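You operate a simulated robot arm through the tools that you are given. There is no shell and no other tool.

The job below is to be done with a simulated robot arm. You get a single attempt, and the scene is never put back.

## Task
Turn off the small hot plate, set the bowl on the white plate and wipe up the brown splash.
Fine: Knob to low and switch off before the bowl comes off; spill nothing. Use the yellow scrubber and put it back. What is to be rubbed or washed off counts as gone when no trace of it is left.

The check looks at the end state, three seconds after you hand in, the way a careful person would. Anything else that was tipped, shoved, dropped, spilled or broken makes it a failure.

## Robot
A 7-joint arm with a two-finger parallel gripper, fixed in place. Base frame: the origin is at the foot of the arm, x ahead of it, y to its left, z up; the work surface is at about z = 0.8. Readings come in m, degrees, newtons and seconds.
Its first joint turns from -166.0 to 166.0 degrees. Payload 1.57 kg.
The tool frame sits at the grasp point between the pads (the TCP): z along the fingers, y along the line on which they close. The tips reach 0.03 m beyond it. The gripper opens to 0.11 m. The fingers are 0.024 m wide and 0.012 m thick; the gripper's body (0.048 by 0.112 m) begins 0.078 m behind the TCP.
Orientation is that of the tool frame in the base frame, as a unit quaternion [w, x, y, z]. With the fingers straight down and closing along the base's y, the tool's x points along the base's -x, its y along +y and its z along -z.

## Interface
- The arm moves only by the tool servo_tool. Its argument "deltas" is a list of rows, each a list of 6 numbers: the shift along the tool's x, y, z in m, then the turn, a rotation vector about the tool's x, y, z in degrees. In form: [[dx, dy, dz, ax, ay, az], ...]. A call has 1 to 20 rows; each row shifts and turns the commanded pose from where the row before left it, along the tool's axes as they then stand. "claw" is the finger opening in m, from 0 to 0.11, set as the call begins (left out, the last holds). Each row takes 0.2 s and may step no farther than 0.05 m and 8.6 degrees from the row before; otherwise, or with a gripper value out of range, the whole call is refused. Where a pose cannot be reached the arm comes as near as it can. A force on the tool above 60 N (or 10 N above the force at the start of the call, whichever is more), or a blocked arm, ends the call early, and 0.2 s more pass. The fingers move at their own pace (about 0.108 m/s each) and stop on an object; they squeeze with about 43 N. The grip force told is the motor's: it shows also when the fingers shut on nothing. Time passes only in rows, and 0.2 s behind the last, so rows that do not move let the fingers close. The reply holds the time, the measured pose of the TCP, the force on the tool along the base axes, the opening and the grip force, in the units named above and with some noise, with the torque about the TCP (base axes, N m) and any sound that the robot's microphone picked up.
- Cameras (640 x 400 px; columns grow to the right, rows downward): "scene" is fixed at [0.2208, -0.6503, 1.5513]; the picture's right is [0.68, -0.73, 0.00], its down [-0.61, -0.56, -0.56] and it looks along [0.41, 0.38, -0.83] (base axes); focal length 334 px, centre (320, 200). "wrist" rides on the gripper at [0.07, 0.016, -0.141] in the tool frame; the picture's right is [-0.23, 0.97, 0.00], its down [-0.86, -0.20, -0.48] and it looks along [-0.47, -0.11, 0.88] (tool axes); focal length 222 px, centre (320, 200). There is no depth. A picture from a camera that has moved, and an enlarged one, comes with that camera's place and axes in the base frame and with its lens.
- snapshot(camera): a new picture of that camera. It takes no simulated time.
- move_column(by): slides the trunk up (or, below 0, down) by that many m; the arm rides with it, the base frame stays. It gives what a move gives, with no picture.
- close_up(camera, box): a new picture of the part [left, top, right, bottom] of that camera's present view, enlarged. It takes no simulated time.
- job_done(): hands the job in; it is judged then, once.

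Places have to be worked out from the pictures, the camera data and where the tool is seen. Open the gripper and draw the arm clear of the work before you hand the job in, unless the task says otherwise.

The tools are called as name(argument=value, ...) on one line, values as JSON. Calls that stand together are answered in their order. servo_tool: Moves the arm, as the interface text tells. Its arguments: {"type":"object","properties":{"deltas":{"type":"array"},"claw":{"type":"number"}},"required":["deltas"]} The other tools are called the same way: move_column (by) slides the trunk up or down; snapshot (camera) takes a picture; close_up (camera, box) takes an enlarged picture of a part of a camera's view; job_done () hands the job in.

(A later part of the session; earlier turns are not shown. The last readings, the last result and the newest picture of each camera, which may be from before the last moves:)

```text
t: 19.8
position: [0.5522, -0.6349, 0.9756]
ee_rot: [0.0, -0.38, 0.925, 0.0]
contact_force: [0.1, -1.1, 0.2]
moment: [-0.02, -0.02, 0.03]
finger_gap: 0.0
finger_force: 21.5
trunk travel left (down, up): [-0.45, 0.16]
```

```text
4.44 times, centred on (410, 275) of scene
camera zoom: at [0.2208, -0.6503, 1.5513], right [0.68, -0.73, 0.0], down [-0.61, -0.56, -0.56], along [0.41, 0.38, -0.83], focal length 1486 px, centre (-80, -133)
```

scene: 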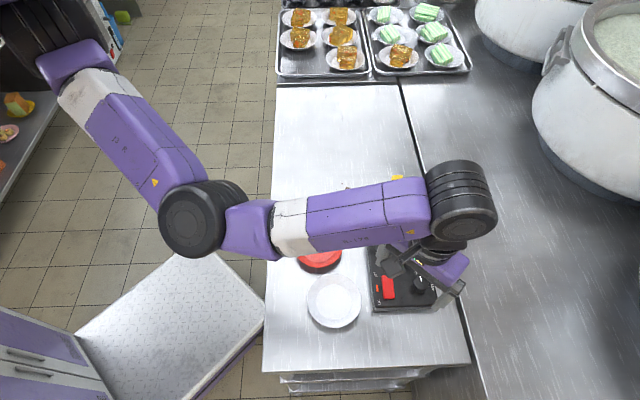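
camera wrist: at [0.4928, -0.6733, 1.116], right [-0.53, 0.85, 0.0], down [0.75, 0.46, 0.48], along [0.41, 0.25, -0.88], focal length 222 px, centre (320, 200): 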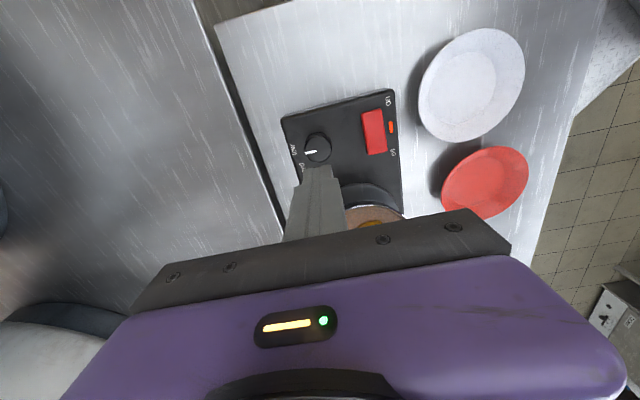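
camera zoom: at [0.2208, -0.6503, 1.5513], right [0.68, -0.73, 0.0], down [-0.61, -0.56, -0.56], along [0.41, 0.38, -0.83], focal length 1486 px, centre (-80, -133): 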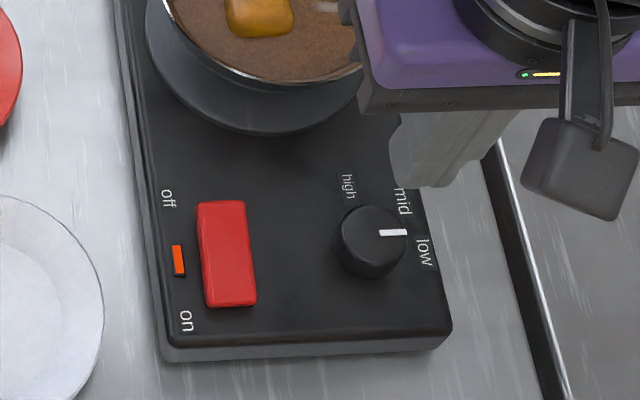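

Knob is on low side; I zoom once more on the knob with the fixed camera to compare pointer and label direction accurately.

close_up(camera="scene", box=[400, 265, 440, 305])

close_up(camera="wrist", box=[280, 80, 410, 175])

close_up(camera="wrist", box=[285, 125, 335, 165])

```text
10.00 times, centred on (420, 285) of scene
camera zoom: at [0.2208, -0.6503, 1.5513], right [0.68, -0.73, 0.0], down [-0.61, -0.56, -0.56], along [0.41, 0.38, -0.83], focal length 3344 px, centre (-680, -650)
```

zoom: 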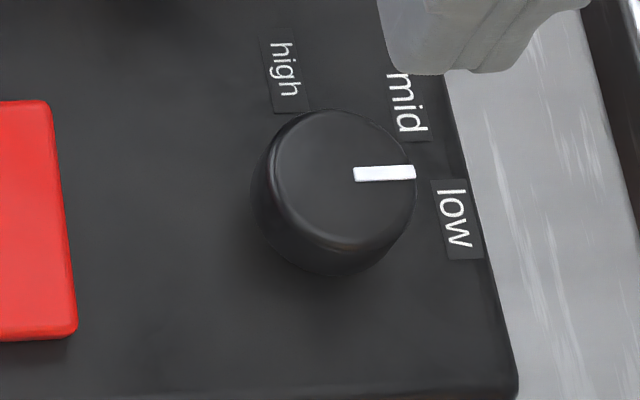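

```text
4.21 times, centred on (345, 128) of wrist
camera zoom: at [0.4928, -0.6733, 1.116], right [-0.53, 0.85, 0.0], down [0.75, 0.46, 0.48], along [0.41, 0.25, -0.88], focal length 935 px, centre (215, 505)
```

zoom: 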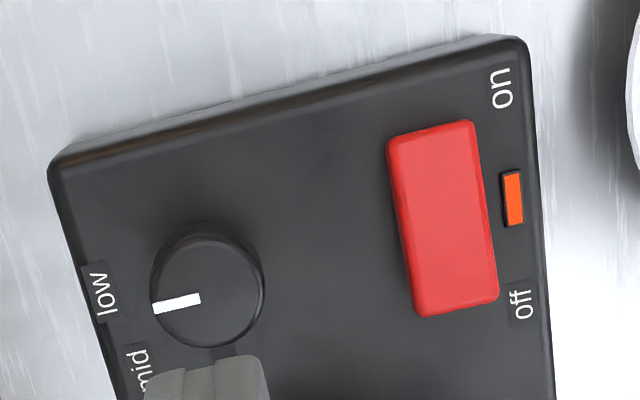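

```text
10.00 times, centred on (310, 145) of wrist
camera zoom: at [0.4928, -0.6733, 1.116], right [-0.53, 0.85, 0.0], down [0.75, 0.46, 0.48], along [0.41, 0.25, -0.88], focal length 2221 px, centre (420, 750)
```

zoom: 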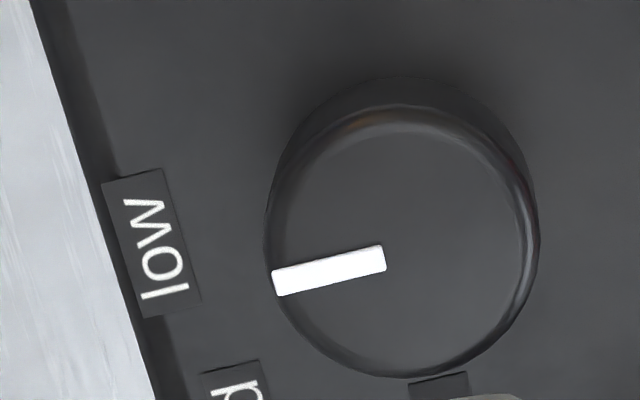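

The pointer appears roughly 6–10° short of the centre of the "low" label. I'll regrip in this orientation, recentred by ~2 mm, and give it a few more degrees.

servo_tool(deltas=[[0.001, -0.0022, 0.02, 0, 0, 0], [0, 0, 0.02, 0, 0, 0], [0, 0, 0.02, 0, 0, 0], [0, 0, 0, 0, 0, 0]], claw=0.05)

close_up(camera="wrist", box=[260, 120, 380, 220])

```text
t: 20.8
position: [0.5532, -0.639, 0.9115]
ee_rot: [-0.001, -0.381, 0.925, 0.0]
contact_force: [-0.5, -0.6, -0.5]
moment: [-0.03, -0.01, -0.01]
finger_gap: 0.0502
finger_force: 0.0
trunk travel left (down, up): [-0.45, 0.16]
```

```text
4.00 times, centred on (320, 170) of wrist
camera zoom: at [0.4941, -0.6765, 1.0544], right [-0.52, 0.85, 0.0], down [0.75, 0.46, 0.48], along [0.41, 0.25, -0.88], focal length 888 px, centre (320, 320)
```

zoom: 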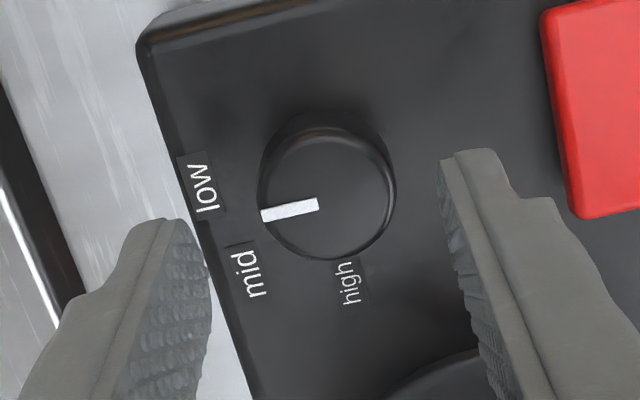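

Now the knob is 1.3 mm off to +y; I trim, descend to grip height and check centring again.

servo_tool(deltas=[[0, 0.0013, 0.009, 0, 0, 0], [0, 0, 0.009, 0, 0, 0], [0, 0, 0.009, 0, 0, 0], [0, 0, 0, 0, 0, 0]])

close_up(camera="wrist", box=[260, 120, 380, 220])

```text
t: 21.8
position: [0.5524, -0.6373, 0.8874]
ee_rot: [0.0, -0.38, 0.925, 0.0]
contact_force: [0.4, 0.4, 0.0]
moment: [-0.01, -0.01, 0.02]
finger_gap: 0.0503
finger_force: 0.1
trunk travel left (down, up): [-0.45, 0.16]
```

```text
4.00 times, centred on (320, 170) of wrist
camera zoom: at [0.4926, -0.6748, 1.0287], right [-0.52, 0.85, 0.0], down [0.75, 0.46, 0.48], along [0.41, 0.25, -0.88], focal length 888 px, centre (320, 320)
```

zoom: 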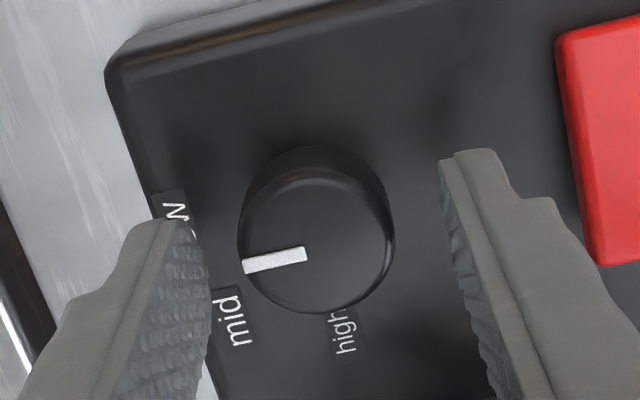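

From the first grip, true centre shows at x≈323 in this view, so I shift 1.3 mm back, close, and turn 7.5° further.

servo_tool(deltas=[[0, -0.0013, 0, 0, 0, 0], [0, 0, 0, 0, 0, 0]])

servo_tool(deltas=[[0, 0, 0, 0, 0, 0], [0, 0, 0, 0, 0, 0], [0, 0, 0, 0, 0, 0]], claw=0.025)

servo_tool(deltas=[[0, 0, 0, 0, 0, 4], [0, 0, 0, 0, 0, 4], [0, 0, 0, 0, 0, 0]])

close_up(camera="wrist", box=[260, 120, 380, 220])

```text
t: 22.4
position: [0.5524, -0.6376, 0.8882]
ee_rot: [0.0, -0.38, 0.925, 0.0]
contact_force: [-0.4, 0.2, -0.8]
moment: [0.0, 0.0, -0.01]
finger_gap: 0.0503
finger_force: 0.0
trunk travel left (down, up): [-0.45, 0.16]
```

```text
t: 23.2
position: [0.5527, -0.6364, 0.8863]
ee_rot: [-0.001, -0.381, 0.925, 0.001]
contact_force: [-3.8, 5.3, 1.5]
moment: [0.2, 0.15, 0.01]
finger_gap: 0.031
finger_force: 39.9
trunk travel left (down, up): [-0.45, 0.16]
```

```text
t: 24.0
position: [0.5535, -0.6377, 0.887]
ee_rot: [0.0, -0.315, 0.949, 0.0]
contact_force: [-7.5, 4.3, -0.1]
moment: [0.27, -0.04, 0.39]
finger_gap: 0.0305
finger_force: 40.2
trunk travel left (down, up): [-0.45, 0.16]
```

```text
4.00 times, centred on (320, 170) of wrist
camera zoom: at [0.4886, -0.6665, 1.0288], right [-0.4, 0.92, 0.0], down [0.81, 0.35, 0.48], along [0.44, 0.19, -0.88], focal length 888 px, centre (320, 320)
```

zoom: 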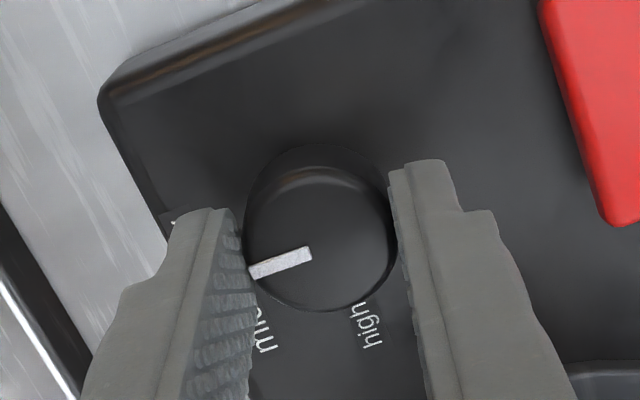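

The torque rose to 0.39 N·m and the knob stopped following: it is at its end stop, so "low" is reached. I release, lift straight up and check.

servo_tool(deltas=[[0, 0, 0, 0, 0, 0], [0, 0, -0.02, 0, 0, 0], [0, 0, -0.03, 0, 0, 0], [0, 0, -0.03, 0, 0, 0], [0, 0, 0, 0, 0, 0]], claw=0.05)

close_up(camera="scene", box=[400, 265, 440, 305])

close_up(camera="scene", box=[350, 190, 450, 320])

close_up(camera="wrist", box=[270, 90, 400, 200])

```text
t: 25.2
position: [0.5521, -0.6374, 0.969]
ee_rot: [-0.001, -0.315, 0.949, 0.0]
contact_force: [0.3, 0.4, 0.4]
moment: [0.03, -0.03, 0.0]
finger_gap: 0.0502
finger_force: 0.0
trunk travel left (down, up): [-0.45, 0.16]
```

```text
10.00 times, centred on (420, 285) of scene
camera zoom: at [0.2208, -0.6503, 1.5513], right [0.68, -0.73, 0.0], down [-0.61, -0.56, -0.56], along [0.41, 0.38, -0.83], focal length 3344 px, centre (-680, -650)
```

zoom: 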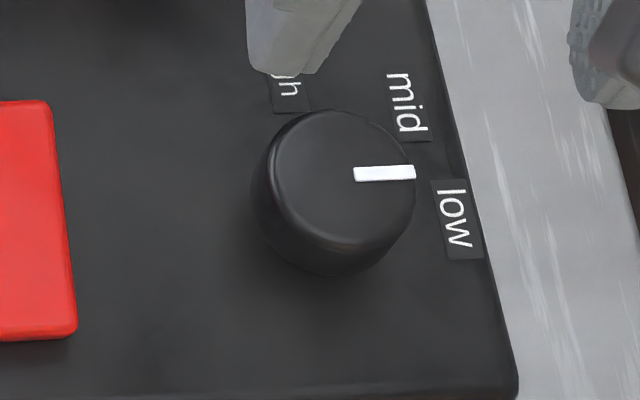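

```text
3.08 times, centred on (400, 255) of scene
camera zoom: at [0.2208, -0.6503, 1.5513], right [0.68, -0.73, 0.0], down [-0.61, -0.56, -0.56], along [0.41, 0.38, -0.83], focal length 1029 px, centre (74, 31)
```

zoom: 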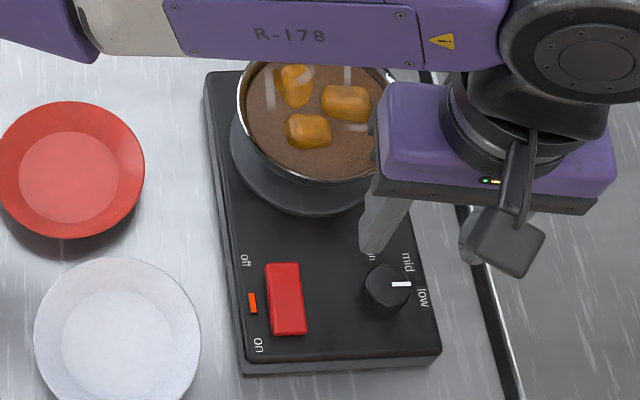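

```text
3.64 times, centred on (335, 145) of wrist
camera zoom: at [0.4881, -0.6664, 1.1101], right [-0.4, 0.92, 0.0], down [0.8, 0.35, 0.48], along [0.44, 0.19, -0.88], focal length 808 px, centre (266, 400)
```

zoom: 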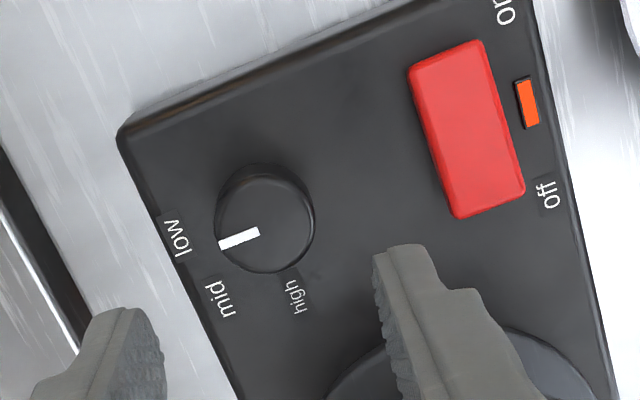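

The knob hasn't moved further, confirming it sits at its low stop, and the plate has hardly shifted. Now I close the fingers and go above the rocker's "off" half.

servo_tool(deltas=[[0, 0, 0, 0, 0, -8.2], [-0.0038, 0.0231, 0, 0, 0, 0], [-0.0038, 0.0231, 0, 0, 0, 0], [-0.0038, 0.0231, 0, 0, 0, 0], [0, 0, 0, 0, 0, 0], [0, 0, 0, 0, 0, 0]], claw=0.0)

snapshot(camera="wrist")

close_up(camera="scene", box=[350, 190, 450, 320])

```text
t: 26.6
position: [0.5125, -0.5806, 0.9682]
ee_rot: [0.0, -0.382, 0.924, 0.0]
contact_force: [-0.1, 1.5, -0.9]
moment: [0.0, 0.02, -0.02]
finger_gap: 0.0
finger_force: 21.3
trunk travel left (down, up): [-0.45, 0.16]
```

```text
taken
camera wrist: at [0.4525, -0.6187, 1.1102], right [-0.53, 0.85, 0.0], down [0.75, 0.46, 0.48], along [0.41, 0.25, -0.88], focal length 222 px, centre (320, 200)
```

wrist: 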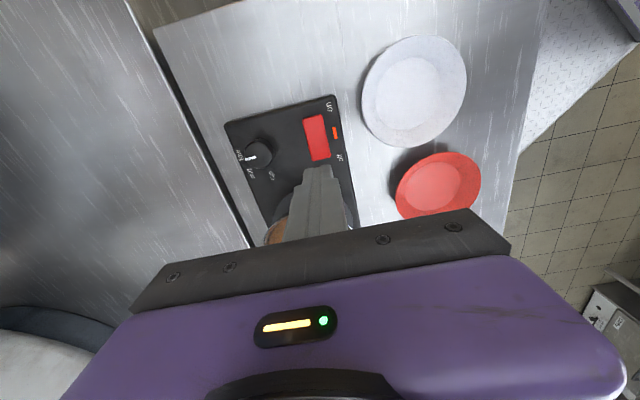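

```text
3.08 times, centred on (400, 255) of scene
camera zoom: at [0.2208, -0.6503, 1.5513], right [0.68, -0.73, 0.0], down [-0.61, -0.56, -0.56], along [0.41, 0.38, -0.83], focal length 1029 px, centre (74, 31)
```

zoom: 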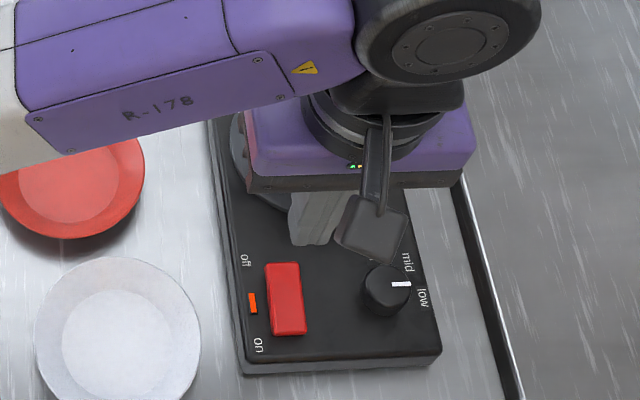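

The projected tool axis lands at (320,150), which is on the rocker's "off" half about 15 mm from its centre. I descend to just above it.

servo_tool(deltas=[[0, 0, 0.02, 0, 0, 0], [0, 0, 0.02, 0, 0, 0], [0, 0, 0.02, 0, 0, 0], [0, 0, 0.008, 0, 0, 0], [0, 0, 0, 0, 0, 0]])

close_up(camera="wrist", box=[260, 110, 390, 220])

close_up(camera="scene", box=[365, 255, 415, 305])

```text
t: 27.8
position: [0.5133, -0.5796, 0.8997]
ee_rot: [0.0, -0.382, 0.924, 0.0]
contact_force: [-0.6, -0.5, -0.2]
moment: [0.02, 0.0, -0.01]
finger_gap: 0.0
finger_force: 20.7
trunk travel left (down, up): [-0.45, 0.16]
```

```text
3.64 times, centred on (325, 165) of wrist
camera zoom: at [0.4535, -0.6184, 1.041], right [-0.53, 0.85, 0.0], down [0.75, 0.46, 0.48], along [0.41, 0.25, -0.88], focal length 808 px, centre (302, 327)
```

zoom: 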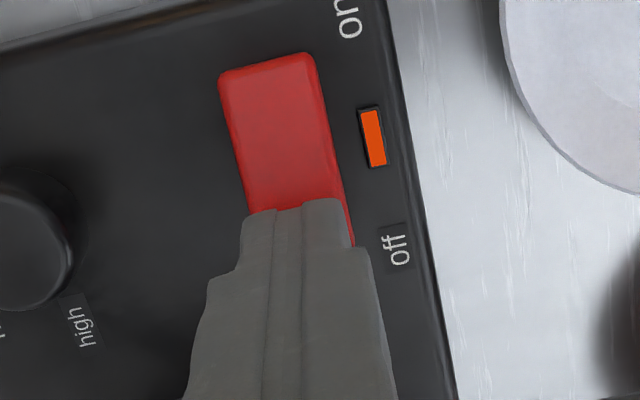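

```text
8.00 times, centred on (390, 280) of scene
camera zoom: at [0.2208, -0.6503, 1.5513], right [0.68, -0.73, 0.0], down [-0.61, -0.56, -0.56], along [0.41, 0.38, -0.83], focal length 2675 px, centre (-240, -440)
```

zoom: 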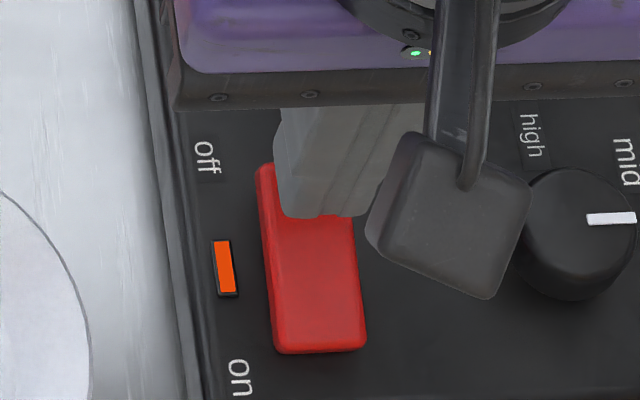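

The closed tips are right over the "off" half. I press down in small steps and watch the force and sound.

servo_tool(deltas=[[0, 0, 0.003, 0, 0, 0], [0, 0, 0.003, 0, 0, 0], [0, 0, 0.003, 0, 0, 0], [0, 0, 0, 0, 0, 0]])

close_up(camera="scene", box=[365, 255, 415, 305])

```text
t: 28.8
position: [0.513, -0.5803, 0.8893]
ee_rot: [0.0, -0.382, 0.924, 0.0]
contact_force: [0.5, 0.7, 0.2]
moment: [0.06, -0.04, 0.0]
finger_gap: 0.0001
finger_force: 21.0
trunk travel left (down, up): [-0.45, 0.16]
```

```text
8.00 times, centred on (390, 280) of scene
camera zoom: at [0.2208, -0.6503, 1.5513], right [0.68, -0.73, 0.0], down [-0.61, -0.56, -0.56], along [0.41, 0.38, -0.83], focal length 2675 px, centre (-240, -440)
```

zoom: 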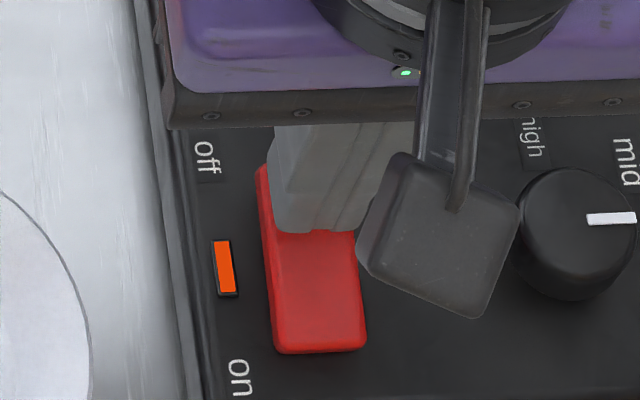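

No contact yet at tip z≈0.859. I continue pressing down gently.

servo_tool(deltas=[[0, 0, 0.002, 0, 0, 0], [0, 0, 0.002, 0, 0, 0], [0, 0, 0.002, 0, 0, 0], [0, 0, 0, 0, 0, 0]])

close_up(camera="scene", box=[365, 255, 415, 305])

```text
t: 29.8
position: [0.5118, -0.581, 0.8843]
ee_rot: [0.001, -0.382, 0.924, 0.0]
contact_force: [-0.7, -0.7, 0.4]
moment: [-0.01, -0.02, 0.0]
finger_gap: 0.0
finger_force: 21.3
trunk travel left (down, up): [-0.45, 0.16]
```

```text
8.00 times, centred on (390, 280) of scene
camera zoom: at [0.2208, -0.6503, 1.5513], right [0.68, -0.73, 0.0], down [-0.61, -0.56, -0.56], along [0.41, 0.38, -0.83], focal length 2675 px, centre (-240, -440)
```

zoom: 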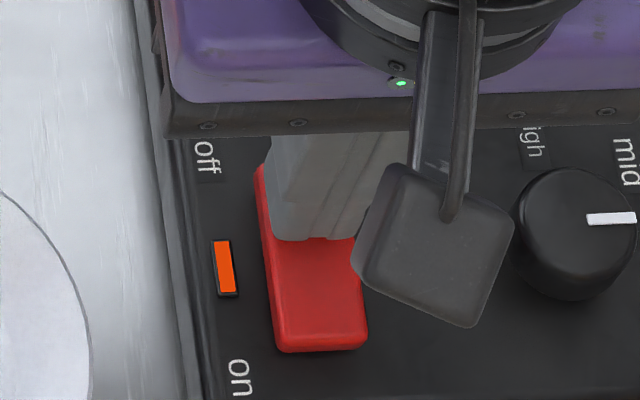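

Still free at tip z≈0.854; I keep going down in 2 mm steps.

servo_tool(deltas=[[0, 0, 0.002, 0, 0, 0], [0, 0, 0.002, 0, 0, 0], [0, 0, 0.002, 0, 0, 0], [0, 0, 0, 0, 0, 0]])

close_up(camera="scene", box=[365, 255, 415, 305])

close_up(camera="wrist", box=[260, 110, 390, 220])

```text
t: 30.8
position: [0.5119, -0.5793, 0.8827]
ee_rot: [0.001, -0.383, 0.924, -0.003]
contact_force: [-1.0, 12.7, 42.8]
moment: [0.18, 0.32, -0.21]
finger_gap: 0.0
finger_force: 21.5
trunk travel left (down, up): [-0.45, 0.16]
```

```text
8.00 times, centred on (390, 280) of scene
camera zoom: at [0.2208, -0.6503, 1.5513], right [0.68, -0.73, 0.0], down [-0.61, -0.56, -0.56], along [0.41, 0.38, -0.83], focal length 2675 px, centre (-240, -440)
```

zoom: 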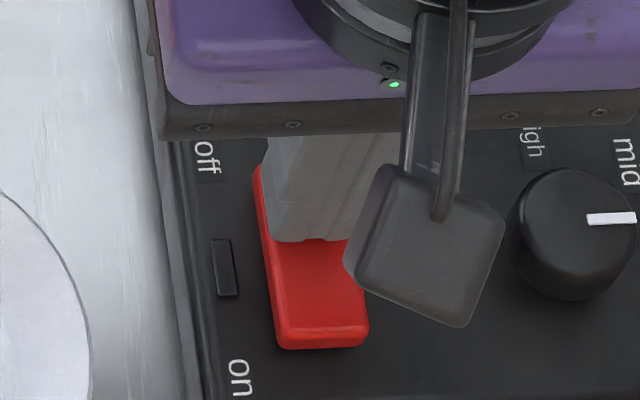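

```text
3.64 times, centred on (325, 165) of wrist
camera zoom: at [0.4528, -0.6174, 1.0236], right [-0.53, 0.85, -0.01], down [0.74, 0.47, 0.48], along [0.41, 0.25, -0.88], focal length 808 px, centre (302, 327)
```

zoom: 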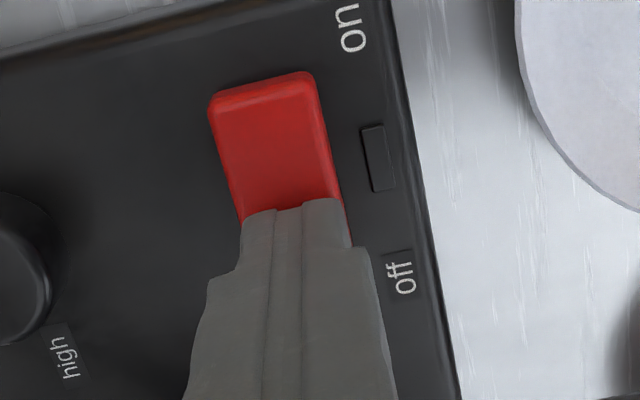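

The lamp went dark: the rocker is off. I lift straight up and verify it stays off.

servo_tool(deltas=[[0, 0, -0.01, 0, 0, 0], [0, 0, -0.03, 0, 0, 0], [0, 0, -0.04, 0, 0, 0], [0, 0, -0.04, 0, 0, 0], [0, 0, -0.04, 0, 0, 0], [0, 0, 0, 0, 0, 0]])

snapshot(camera="wrist")

close_up(camera="scene", box=[350, 190, 450, 320])

```text
t: 32.2
position: [0.5137, -0.5779, 1.0381]
ee_rot: [-0.001, -0.382, 0.924, 0.001]
contact_force: [-0.9, 0.8, -0.1]
moment: [0.0, 0.02, 0.0]
finger_gap: 0.0
finger_force: 21.8
trunk travel left (down, up): [-0.45, 0.16]
```

```text
taken
camera wrist: at [0.4541, -0.6162, 1.1798], right [-0.53, 0.85, 0.0], down [0.75, 0.46, 0.48], along [0.41, 0.25, -0.88], focal length 222 px, centre (320, 200)
```

wrist: 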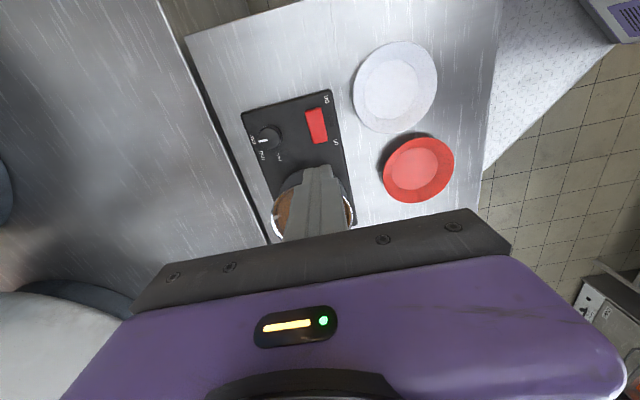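

```text
3.08 times, centred on (400, 255) of scene
camera zoom: at [0.2208, -0.6503, 1.5513], right [0.68, -0.73, 0.0], down [-0.61, -0.56, -0.56], along [0.41, 0.38, -0.83], focal length 1029 px, centre (74, 31)
```

zoom: 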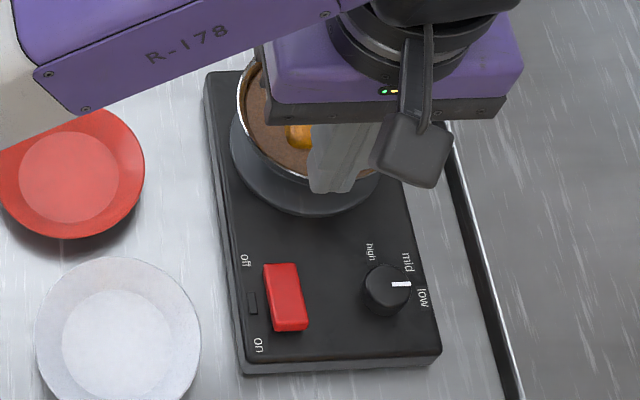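

Switch is off with the knob at low. Before moving the bowl I need its side profile, so I open the fingers and tilt the tool to look at the bowl more horizontally.

servo_tool(deltas=[[0.0152, -0.0082, 0.024, 0, 0, 0], [0.0152, -0.0082, 0.024, 0, 0, 0], [0, 0, 0, 0, -7, 0], [0, 0, 0, 0, -7, 0], [0, 0, 0, 0, -7, 0], [0, 0, 0, 0, -7, 0], [0, 0, 0, 0, -7, 0], [0, 0, 0, 0, 0, 0]], claw=0.11)

snapshot(camera="wrist")

snapshot(camera="scene")

```text
t: 34.0
position: [0.5035, -0.6124, 0.9889]
ee_rot: [0.279, -0.365, 0.881, 0.115]
contact_force: [0.5, 0.1, 0.1]
moment: [-0.03, -0.02, 0.01]
finger_gap: 0.11
finger_force: 0.1
trunk travel left (down, up): [-0.45, 0.16]
```

```text
taken
camera wrist: at [0.395, -0.6986, 1.0661], right [-0.56, 0.82, 0.13], down [0.44, 0.16, 0.88], along [0.7, 0.55, -0.45], focal length 222 px, centre (320, 200)
```

wrist: 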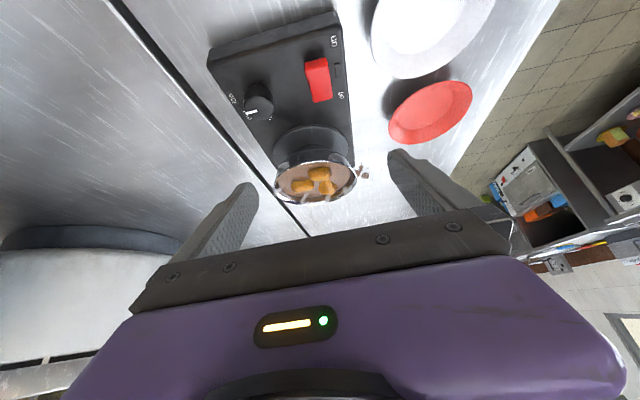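

```text
taken
```

scene: 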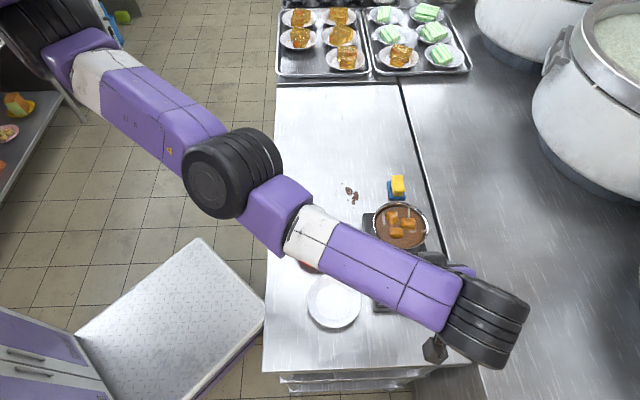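

The tilted view works (the picture is upside down). I zoom in on the bowl.

close_up(camera="wrist", box=[260, 110, 370, 210])

close_up(camera="scene", box=[340, 170, 440, 260])

close_up(camera="wrist", box=[210, 10, 370, 130])

```text
4.00 times, centred on (315, 160) of wrist
camera zoom: at [0.395, -0.6986, 1.0661], right [-0.56, 0.82, 0.13], down [0.44, 0.16, 0.88], along [0.7, 0.55, -0.45], focal length 888 px, centre (340, 360)
```

zoom: 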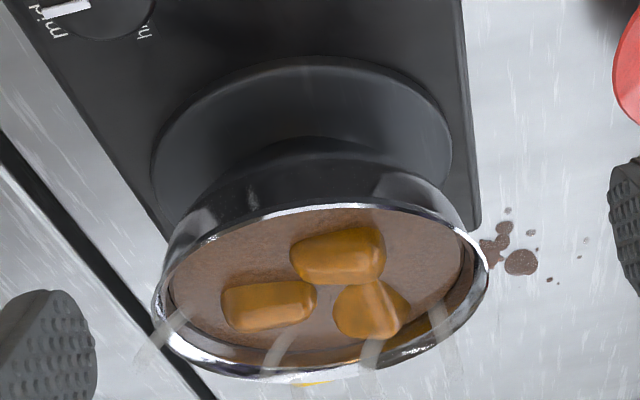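

```text
4.44 times, centred on (390, 215) of scene
camera zoom: at [0.2208, -0.6503, 1.5513], right [0.68, -0.73, 0.0], down [-0.61, -0.56, -0.56], along [0.41, 0.38, -0.83], focal length 1486 px, centre (9, 133)
```

zoom: 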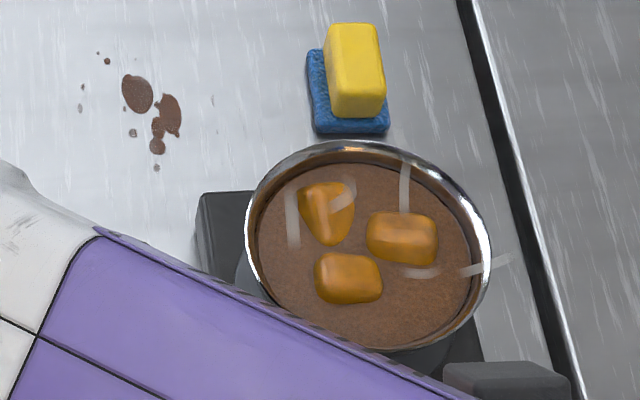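

```text
3.33 times, centred on (290, 70) of wrist
camera zoom: at [0.395, -0.6986, 1.0661], right [-0.56, 0.82, 0.13], down [0.44, 0.16, 0.88], along [0.7, 0.55, -0.45], focal length 740 px, centre (420, 633)
```

zoom: 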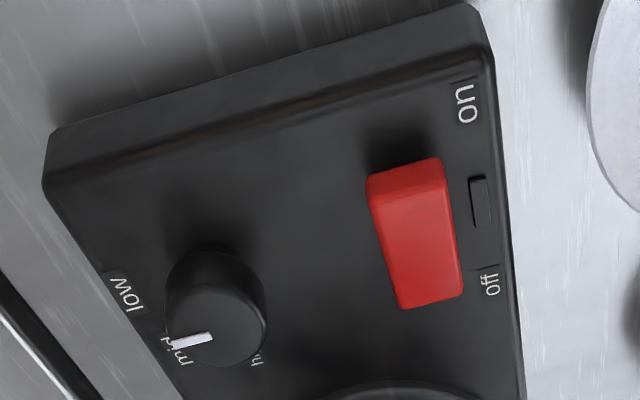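

The bowl flares: base radius ≈31 mm, rim radius ≈62 mm (wider than the 110 mm gripper), rim at z≈0.894. I must pinch its wall, so I need the wall angle. I untilt, go to the robot side and look nearly horizontally from there.

servo_tool(deltas=[[0, 0, 0, 0, 7, 0], [0, 0, 0, 0, 7, 0], [0, 0, 0, 0, 7, 0], [0, 0, 0, 0, 7, 0], [0, 0, 0, 0, 7, 0], [0, 0, -0.025, 0, 0, 0], [0, 0, -0.025, 0, 0, 0], [0, 0, 0, 0, 0, 8.33], [0, 0, 0, 0, 0, 8.33], [0, 0, 0, 0, 0, 8.33], [0, 0, 0, 0, 0, 8.33], [0, 0, 0, 0, 0, 8.33], [0, 0, 0, 0, 0, 8.33], [0, 0, 0, 0, 0, 8.33], [0, 0, 0, 0, 0, 8.33], [0, 0, 0, 0, 0, 8.33], [0, 0, 0, 0, 0, 0]])

servo_tool(deltas=[[0.0186, 0.0253, 0.0248, 0, 0, 0], [0.0186, 0.0253, 0.0248, 0, 0, 0], [0.0186, 0.0253, 0.0248, 0, 0, 0], [0.0186, 0.0253, 0.0248, 0, 0, 0], [0.0186, 0.0253, 0.0248, 0, 0, 0], [0.0186, 0.0253, 0.015, 0, 0, 0], [0, 0, 0, 0, -7.9, 0], [0, 0, 0, 0, -7.9, 0], [0, 0, 0, 0, -7.9, 0], [0, 0, 0, 0, -7.9, 0], [0, 0, 0, 0, -7.9, 0], [0, 0, 0, 0, -7.9, 0], [0, 0, 0, 0, -7.9, 0], [0, 0, 0, 0, 0, 0]])

snapshot(camera="wrist")

snapshot(camera="scene")

```text
t: 37.6
position: [0.503, -0.6125, 1.0414]
ee_rot: [0.001, 0.26, 0.966, -0.001]
contact_force: [0.0, -1.1, -0.6]
moment: [0.03, -0.01, 0.0]
finger_gap: 0.11
finger_force: 0.1
trunk travel left (down, up): [-0.45, 0.16]
```

```text
t: 40.6
position: [0.4817, -0.4252, 0.9009]
ee_rot: [0.448, 0.23, 0.855, -0.121]
contact_force: [0.6, 0.6, 0.3]
moment: [0.0, 0.01, 0.03]
finger_gap: 0.11
finger_force: 0.0
trunk travel left (down, up): [-0.45, 0.16]
```

```text
taken
camera wrist: at [0.3562, -0.3342, 0.9247], right [0.6, 0.78, 0.19], down [-0.02, -0.22, 0.98], along [0.8, -0.59, -0.12], focal length 222 px, centre (320, 200)
```

wrist: 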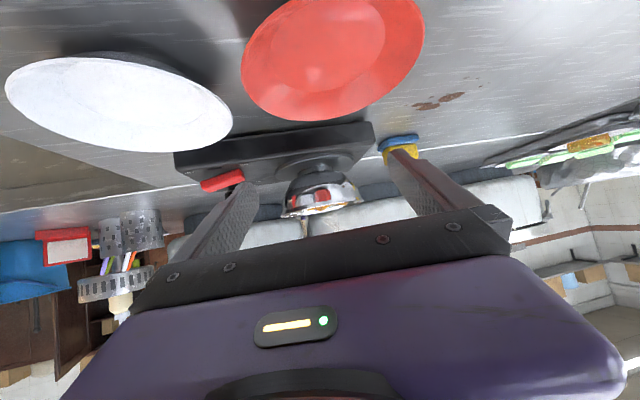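

```text
taken
```

scene: 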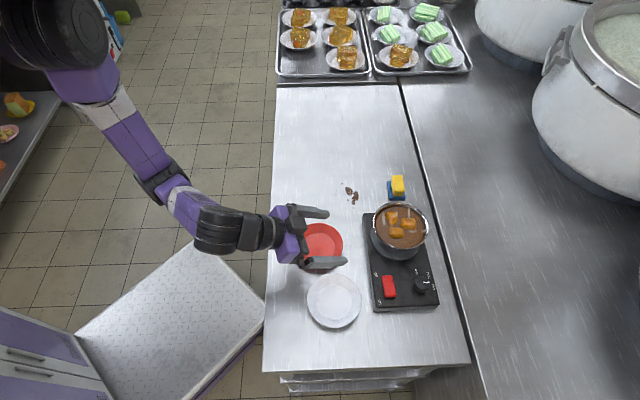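

An almost horizontal view of the bowl from the robot's side. I zoom in for its profile (upside down), and on the scrubber too.

close_up(camera="wrist", box=[260, 140, 380, 225])

close_up(camera="wrist", box=[370, 80, 480, 170])

close_up(camera="wrist", box=[0, 30, 250, 200])

close_up(camera="scene", box=[360, 190, 440, 270])

```text
4.71 times, centred on (320, 182) of wrist
camera zoom: at [0.3562, -0.3342, 0.9247], right [0.6, 0.78, 0.19], down [-0.02, -0.22, 0.98], along [0.8, -0.59, -0.12], focal length 1045 px, centre (320, 282)
```

zoom: 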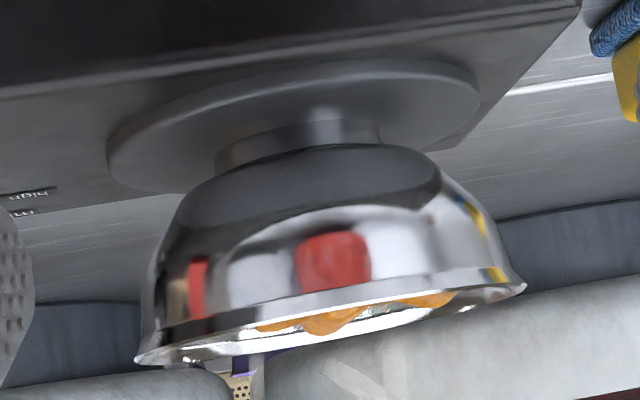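

```text
4.44 times, centred on (425, 125) of wrist
camera zoom: at [0.3562, -0.3342, 0.9247], right [0.6, 0.78, 0.19], down [-0.02, -0.22, 0.98], along [0.8, -0.59, -0.12], focal length 987 px, centre (-147, 533)
```

zoom: 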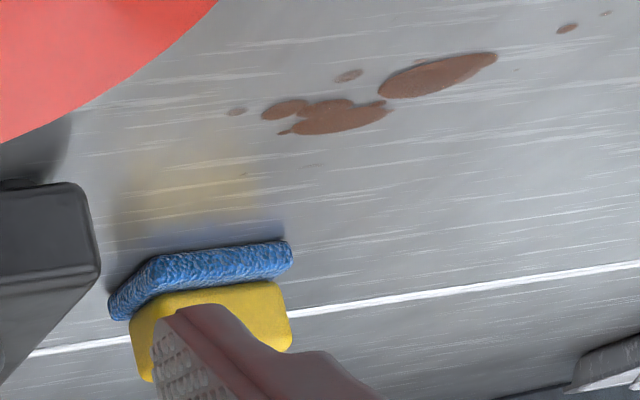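

```text
2.35 times, centred on (125, 115) of wrist
camera zoom: at [0.3562, -0.3342, 0.9247], right [0.6, 0.78, 0.19], down [-0.02, -0.22, 0.98], along [0.8, -0.59, -0.12], focal length 523 px, centre (779, 400)
```

zoom: 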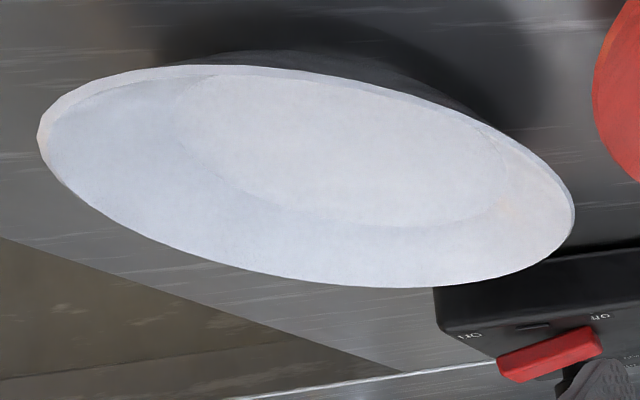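

```text
5.00 times, centred on (400, 230) of scene
camera zoom: at [0.2208, -0.6503, 1.5513], right [0.68, -0.73, 0.0], down [-0.61, -0.56, -0.56], along [0.41, 0.38, -0.83], focal length 1672 px, centre (-80, 50)
```

zoom: 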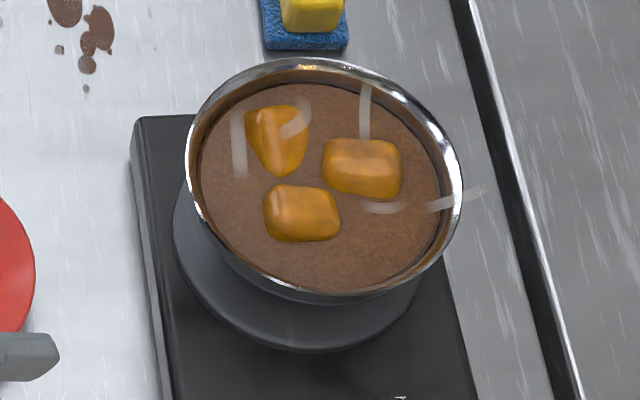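

The bowl has a small foot, a rounded body and a slightly flared lip; lip diameter ≈125 mm at z≈0.900. I zoom further on its edges to measure the wall slope near the rim.

close_up(camera="wrist", box=[280, 160, 320, 205])

close_up(camera="wrist", box=[330, 155, 370, 205])

```text
8.89 times, centred on (300, 182) of wrist
camera zoom: at [0.3562, -0.3342, 0.9247], right [0.6, 0.78, 0.19], down [-0.02, -0.22, 0.98], along [0.8, -0.59, -0.12], focal length 1974 px, centre (498, 356)
```

zoom: 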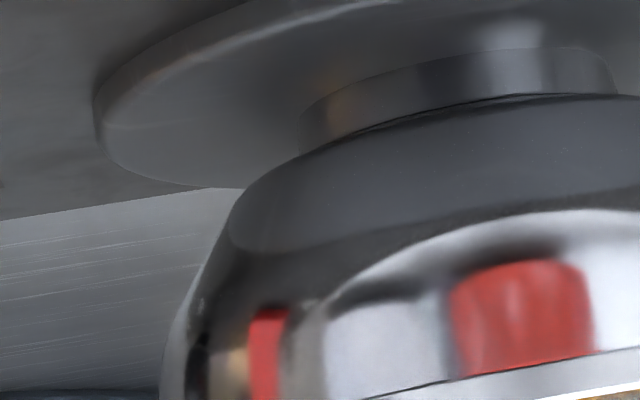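

```text
8.00 times, centred on (350, 180) of wrist
camera zoom: at [0.3562, -0.3342, 0.9247], right [0.6, 0.78, 0.19], down [-0.02, -0.22, 0.98], along [0.8, -0.59, -0.12], focal length 1777 px, centre (80, 360)
```

zoom: 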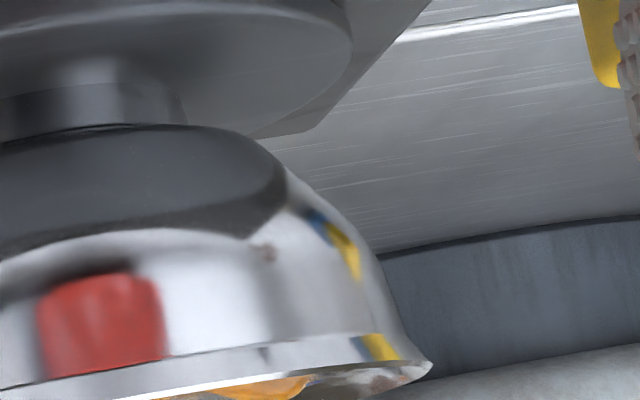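

Measured wall: the lip flares about 3.6 mm over the top 5 mm; below it the wall is nearly vertical. A pinch with the tool leaning out about 16° touches both lip and wall, keeping the bowl level. I untilt, rise and go to the food-free side of the rim (toward −y).

servo_tool(deltas=[[0, 0, 0, 0, 7.9, 0], [0, 0, 0, 0, 7.9, 0], [0, 0, 0, 0, 7.9, 0], [0, 0, 0, 0, 7.9, 0], [0, 0, 0, 0, 7.9, 0], [0, 0, 0, 0, 7.9, 0], [0, 0, 0, 0, 7.9, 0], [0, 0, -0.04, 0, 0, -6.5], [0, 0, -0.04, 0, 0, -6.5], [0, 0, -0.045, 0, 0, 0], [0, 0, 0, 0, 0, 0]], claw=0.06)

servo_tool(deltas=[[-0.0318, -0.0283, 0, 0, 0, 0], [-0.0318, -0.0283, 0, 0, 0, 0], [-0.0318, -0.0283, 0, 0, 0, 0], [-0.0318, -0.0283, 0, 0, 0, 0], [-0.0318, -0.0283, 0, 0, 0, 0], [0, 0, 0, -8, 0, 0], [0, 0, 0, -8, 0, 0], [0, 0, 0, 0, 0, 0]])

snapshot(camera="wrist")

snapshot(camera="scene")

```text
t: 43.0
position: [0.4838, -0.425, 1.0256]
ee_rot: [0.0, 0.148, 0.989, 0.0]
contact_force: [0.4, 0.0, -0.6]
moment: [0.05, -0.03, -0.03]
finger_gap: 0.06
finger_force: 0.1
trunk travel left (down, up): [-0.45, 0.16]
```

```text
t: 44.8
position: [0.5956, -0.6062, 1.0258]
ee_rot: [0.021, 0.145, 0.98, 0.137]
contact_force: [0.1, -0.2, 0.3]
moment: [0.03, 0.02, -0.01]
finger_gap: 0.0602
finger_force: 0.0
trunk travel left (down, up): [-0.45, 0.16]
```

```text
taken
camera wrist: at [0.5222, -0.6093, 1.1675], right [0.49, 0.83, 0.27], down [0.72, -0.56, 0.41], along [0.49, 0.0, -0.87], focal length 222 px, centre (320, 200)
```

wrist: 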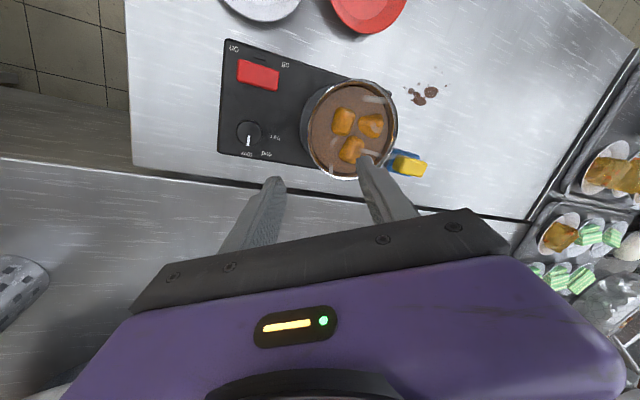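

```text
taken
```

scene: 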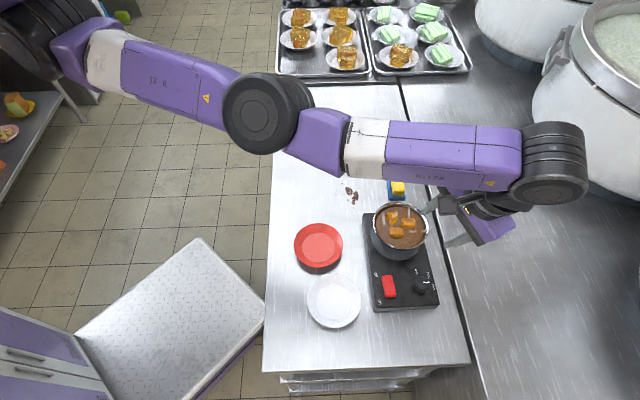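

I'm above the chosen rim side with the 16° lean. I zoom to locate the bowl rim precisely from here.

close_up(camera="wrist", box=[270, 65, 430, 195])

close_up(camera="scene", box=[350, 180, 500, 280])

```text
3.08 times, centred on (350, 130) of wrist
camera zoom: at [0.5222, -0.6093, 1.1675], right [0.49, 0.83, 0.27], down [0.72, -0.56, 0.41], along [0.49, 0.0, -0.87], focal length 684 px, centre (228, 415)
```

zoom: 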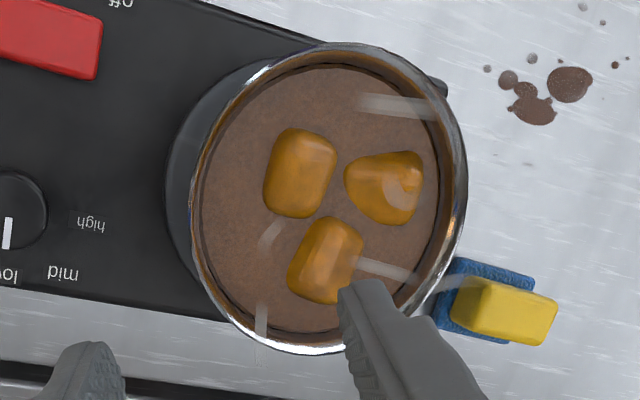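

```text
4.00 times, centred on (425, 230) of scene
camera zoom: at [0.2208, -0.6503, 1.5513], right [0.68, -0.73, 0.0], down [-0.61, -0.56, -0.56], along [0.41, 0.38, -0.83], focal length 1337 px, centre (-100, 80)
```

zoom: 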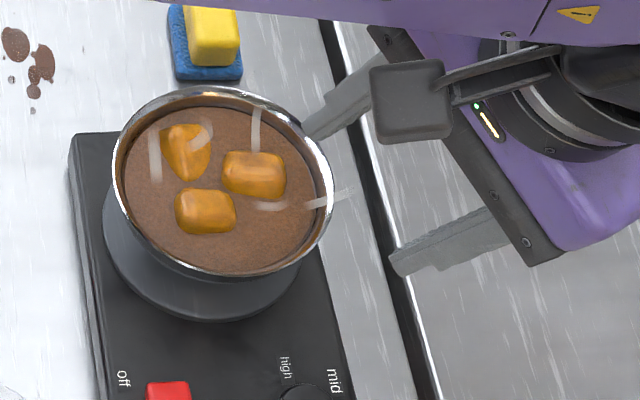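

Rim centre confirmed at about (0.616, -0.528). I shift to the pinch line, narrow to 30 mm and descend along the tool axis to about 20 mm above the rim.

servo_tool(deltas=[[0.0033, -0.0152, -0.0044, 0, 0, 0], [0, 0, 0.0262, 0, 0, 0], [0, 0, 0.0262, 0, 0, 0], [0, 0, 0.0262, 0, 0, 0], [0, 0, 0, 0, 0, 0], [0, 0, 0, 0, 0, 0]], claw=0.03)

snapshot(camera="wrist")

close_up(camera="wrist", box=[260, 100, 400, 210])

close_up(camera="scene", box=[350, 180, 490, 280])

```text
t: 46.2
position: [0.591, -0.6017, 0.9511]
ee_rot: [0.02, 0.147, 0.979, 0.14]
contact_force: [-0.5, -0.3, -0.3]
moment: [-0.01, -0.01, -0.02]
finger_gap: 0.0299
finger_force: 0.0
out of reach, approached as far as the arm can: row 1, 2, 3, 4
trunk travel left (down, up): [-0.45, 0.16]
```

```text
taken
camera wrist: at [0.5179, -0.6046, 1.0915], right [0.49, 0.83, 0.27], down [0.72, -0.56, 0.4], along [0.48, 0.0, -0.87], focal length 222 px, centre (320, 200)
```

wrist: 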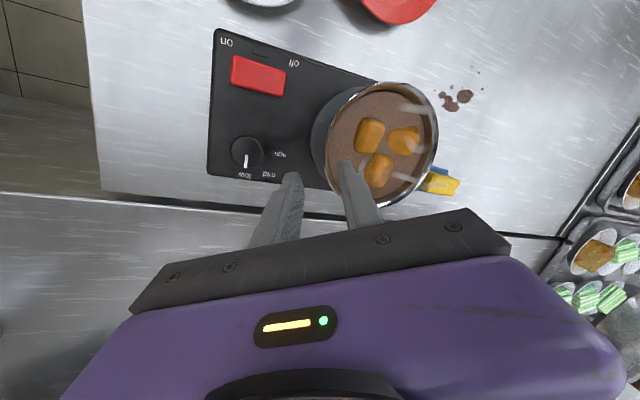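

```text
3.64 times, centred on (330, 155) of wrist
camera zoom: at [0.5179, -0.6046, 1.0915], right [0.49, 0.83, 0.27], down [0.72, -0.56, 0.4], along [0.48, 0.0, -0.87], focal length 808 px, centre (284, 364)
```

zoom: 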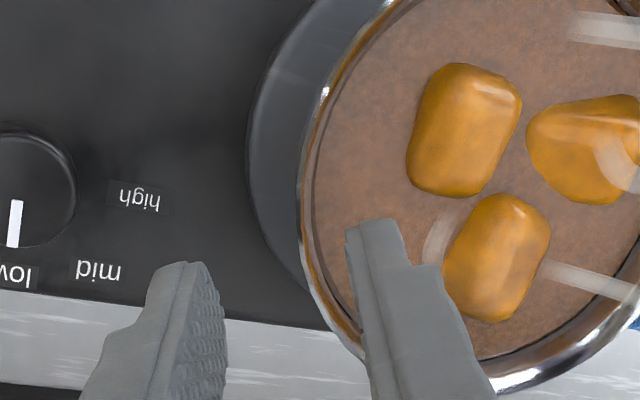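

```text
4.00 times, centred on (420, 230) of scene
camera zoom: at [0.2208, -0.6503, 1.5513], right [0.68, -0.73, 0.0], down [-0.61, -0.56, -0.56], along [0.41, 0.38, -0.83], focal length 1337 px, centre (-80, 80)
```

zoom: 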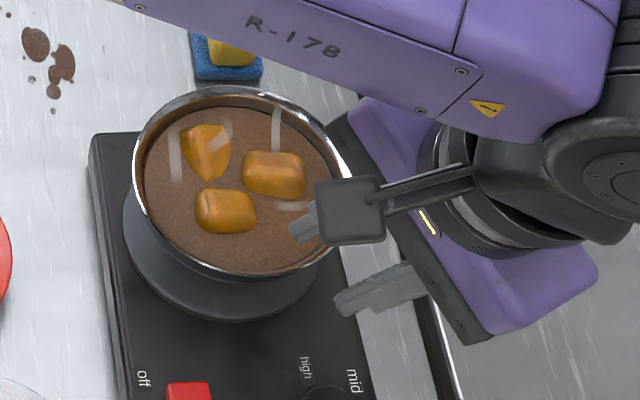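

Row flags say this side is slightly out of reach. I'll instead pinch on the robot-facing side of the rim (also free of food pieces): back off, untilt, rotate to yaw −54° and move over there.

servo_tool(deltas=[[0, 0, -0.035, 0, 0, 0], [0, 0, -0.035, 0, 0, 0], [0, 0, 0, 8, 0, 0], [0, 0, 0, 8, 0, 0], [0, 0, -0.01, 0, 0, -7.9], [0, 0, 0, 0, 0, -7.9], [0, 0, 0, 0, 0, -7.9], [0, 0, 0, 0, 0, -7.9], [0, 0, 0, 0, 0, -7.9], [0, 0, 0, 0, 0, -7.9], [0, 0, 0, 0, 0, -7.9], [0, 0, 0, 0, 0, -7.9], [0, 0, 0, 0, 0, -7.8], [0, 0, 0, 0, 0, 0]])

servo_tool(deltas=[[-0.0224, 0.0272, 0, 0, 0, 0], [-0.0224, 0.0272, 0, 0, 0, 0], [-0.0224, 0.0272, 0, 0, 0, 0], [-0.0224, 0.0272, 0, 0, 0, 0], [0, 0, 0, 8, 0, 0], [0, 0, 0, 8, 0, 0], [0, 0, 0, 0, 0, 0]])

snapshot(camera="wrist")

snapshot(camera="scene")

```text
t: 49.2
position: [0.5993, -0.6602, 1.028]
ee_rot: [0.0, -0.453, 0.891, 0.001]
contact_force: [0.0, -0.1, -0.1]
moment: [0.01, -0.01, -0.02]
finger_gap: 0.03
finger_force: 0.1
out of reach, approached as far as the arm can: row 2, 3, 4
trunk travel left (down, up): [-0.45, 0.16]
```

```text
t: 50.8
position: [0.6369, -0.7076, 1.0254]
ee_rot: [0.063, -0.449, 0.883, -0.123]
contact_force: [0.6, -0.7, 0.8]
moment: [0.0, -0.02, -0.01]
finger_gap: 0.0301
finger_force: 0.0
out of reach, approached as far as the arm can: row 1, 2, 3, 4, 5, 6
trunk travel left (down, up): [-0.45, 0.16]
```

```text
taken
camera wrist: at [0.5527, -0.7318, 1.1575], right [-0.62, 0.73, -0.27], down [0.55, 0.66, 0.52], along [0.55, 0.17, -0.81], focal length 222 px, centre (320, 200)
```

wrist: 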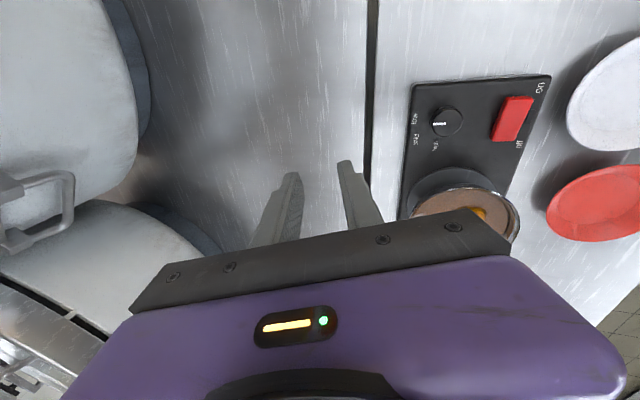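

```text
taken
```

scene: 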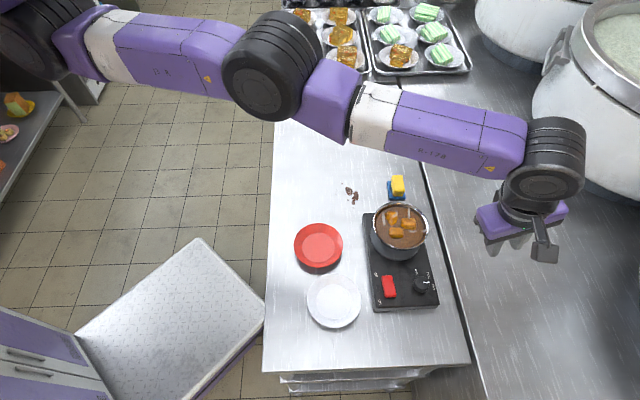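

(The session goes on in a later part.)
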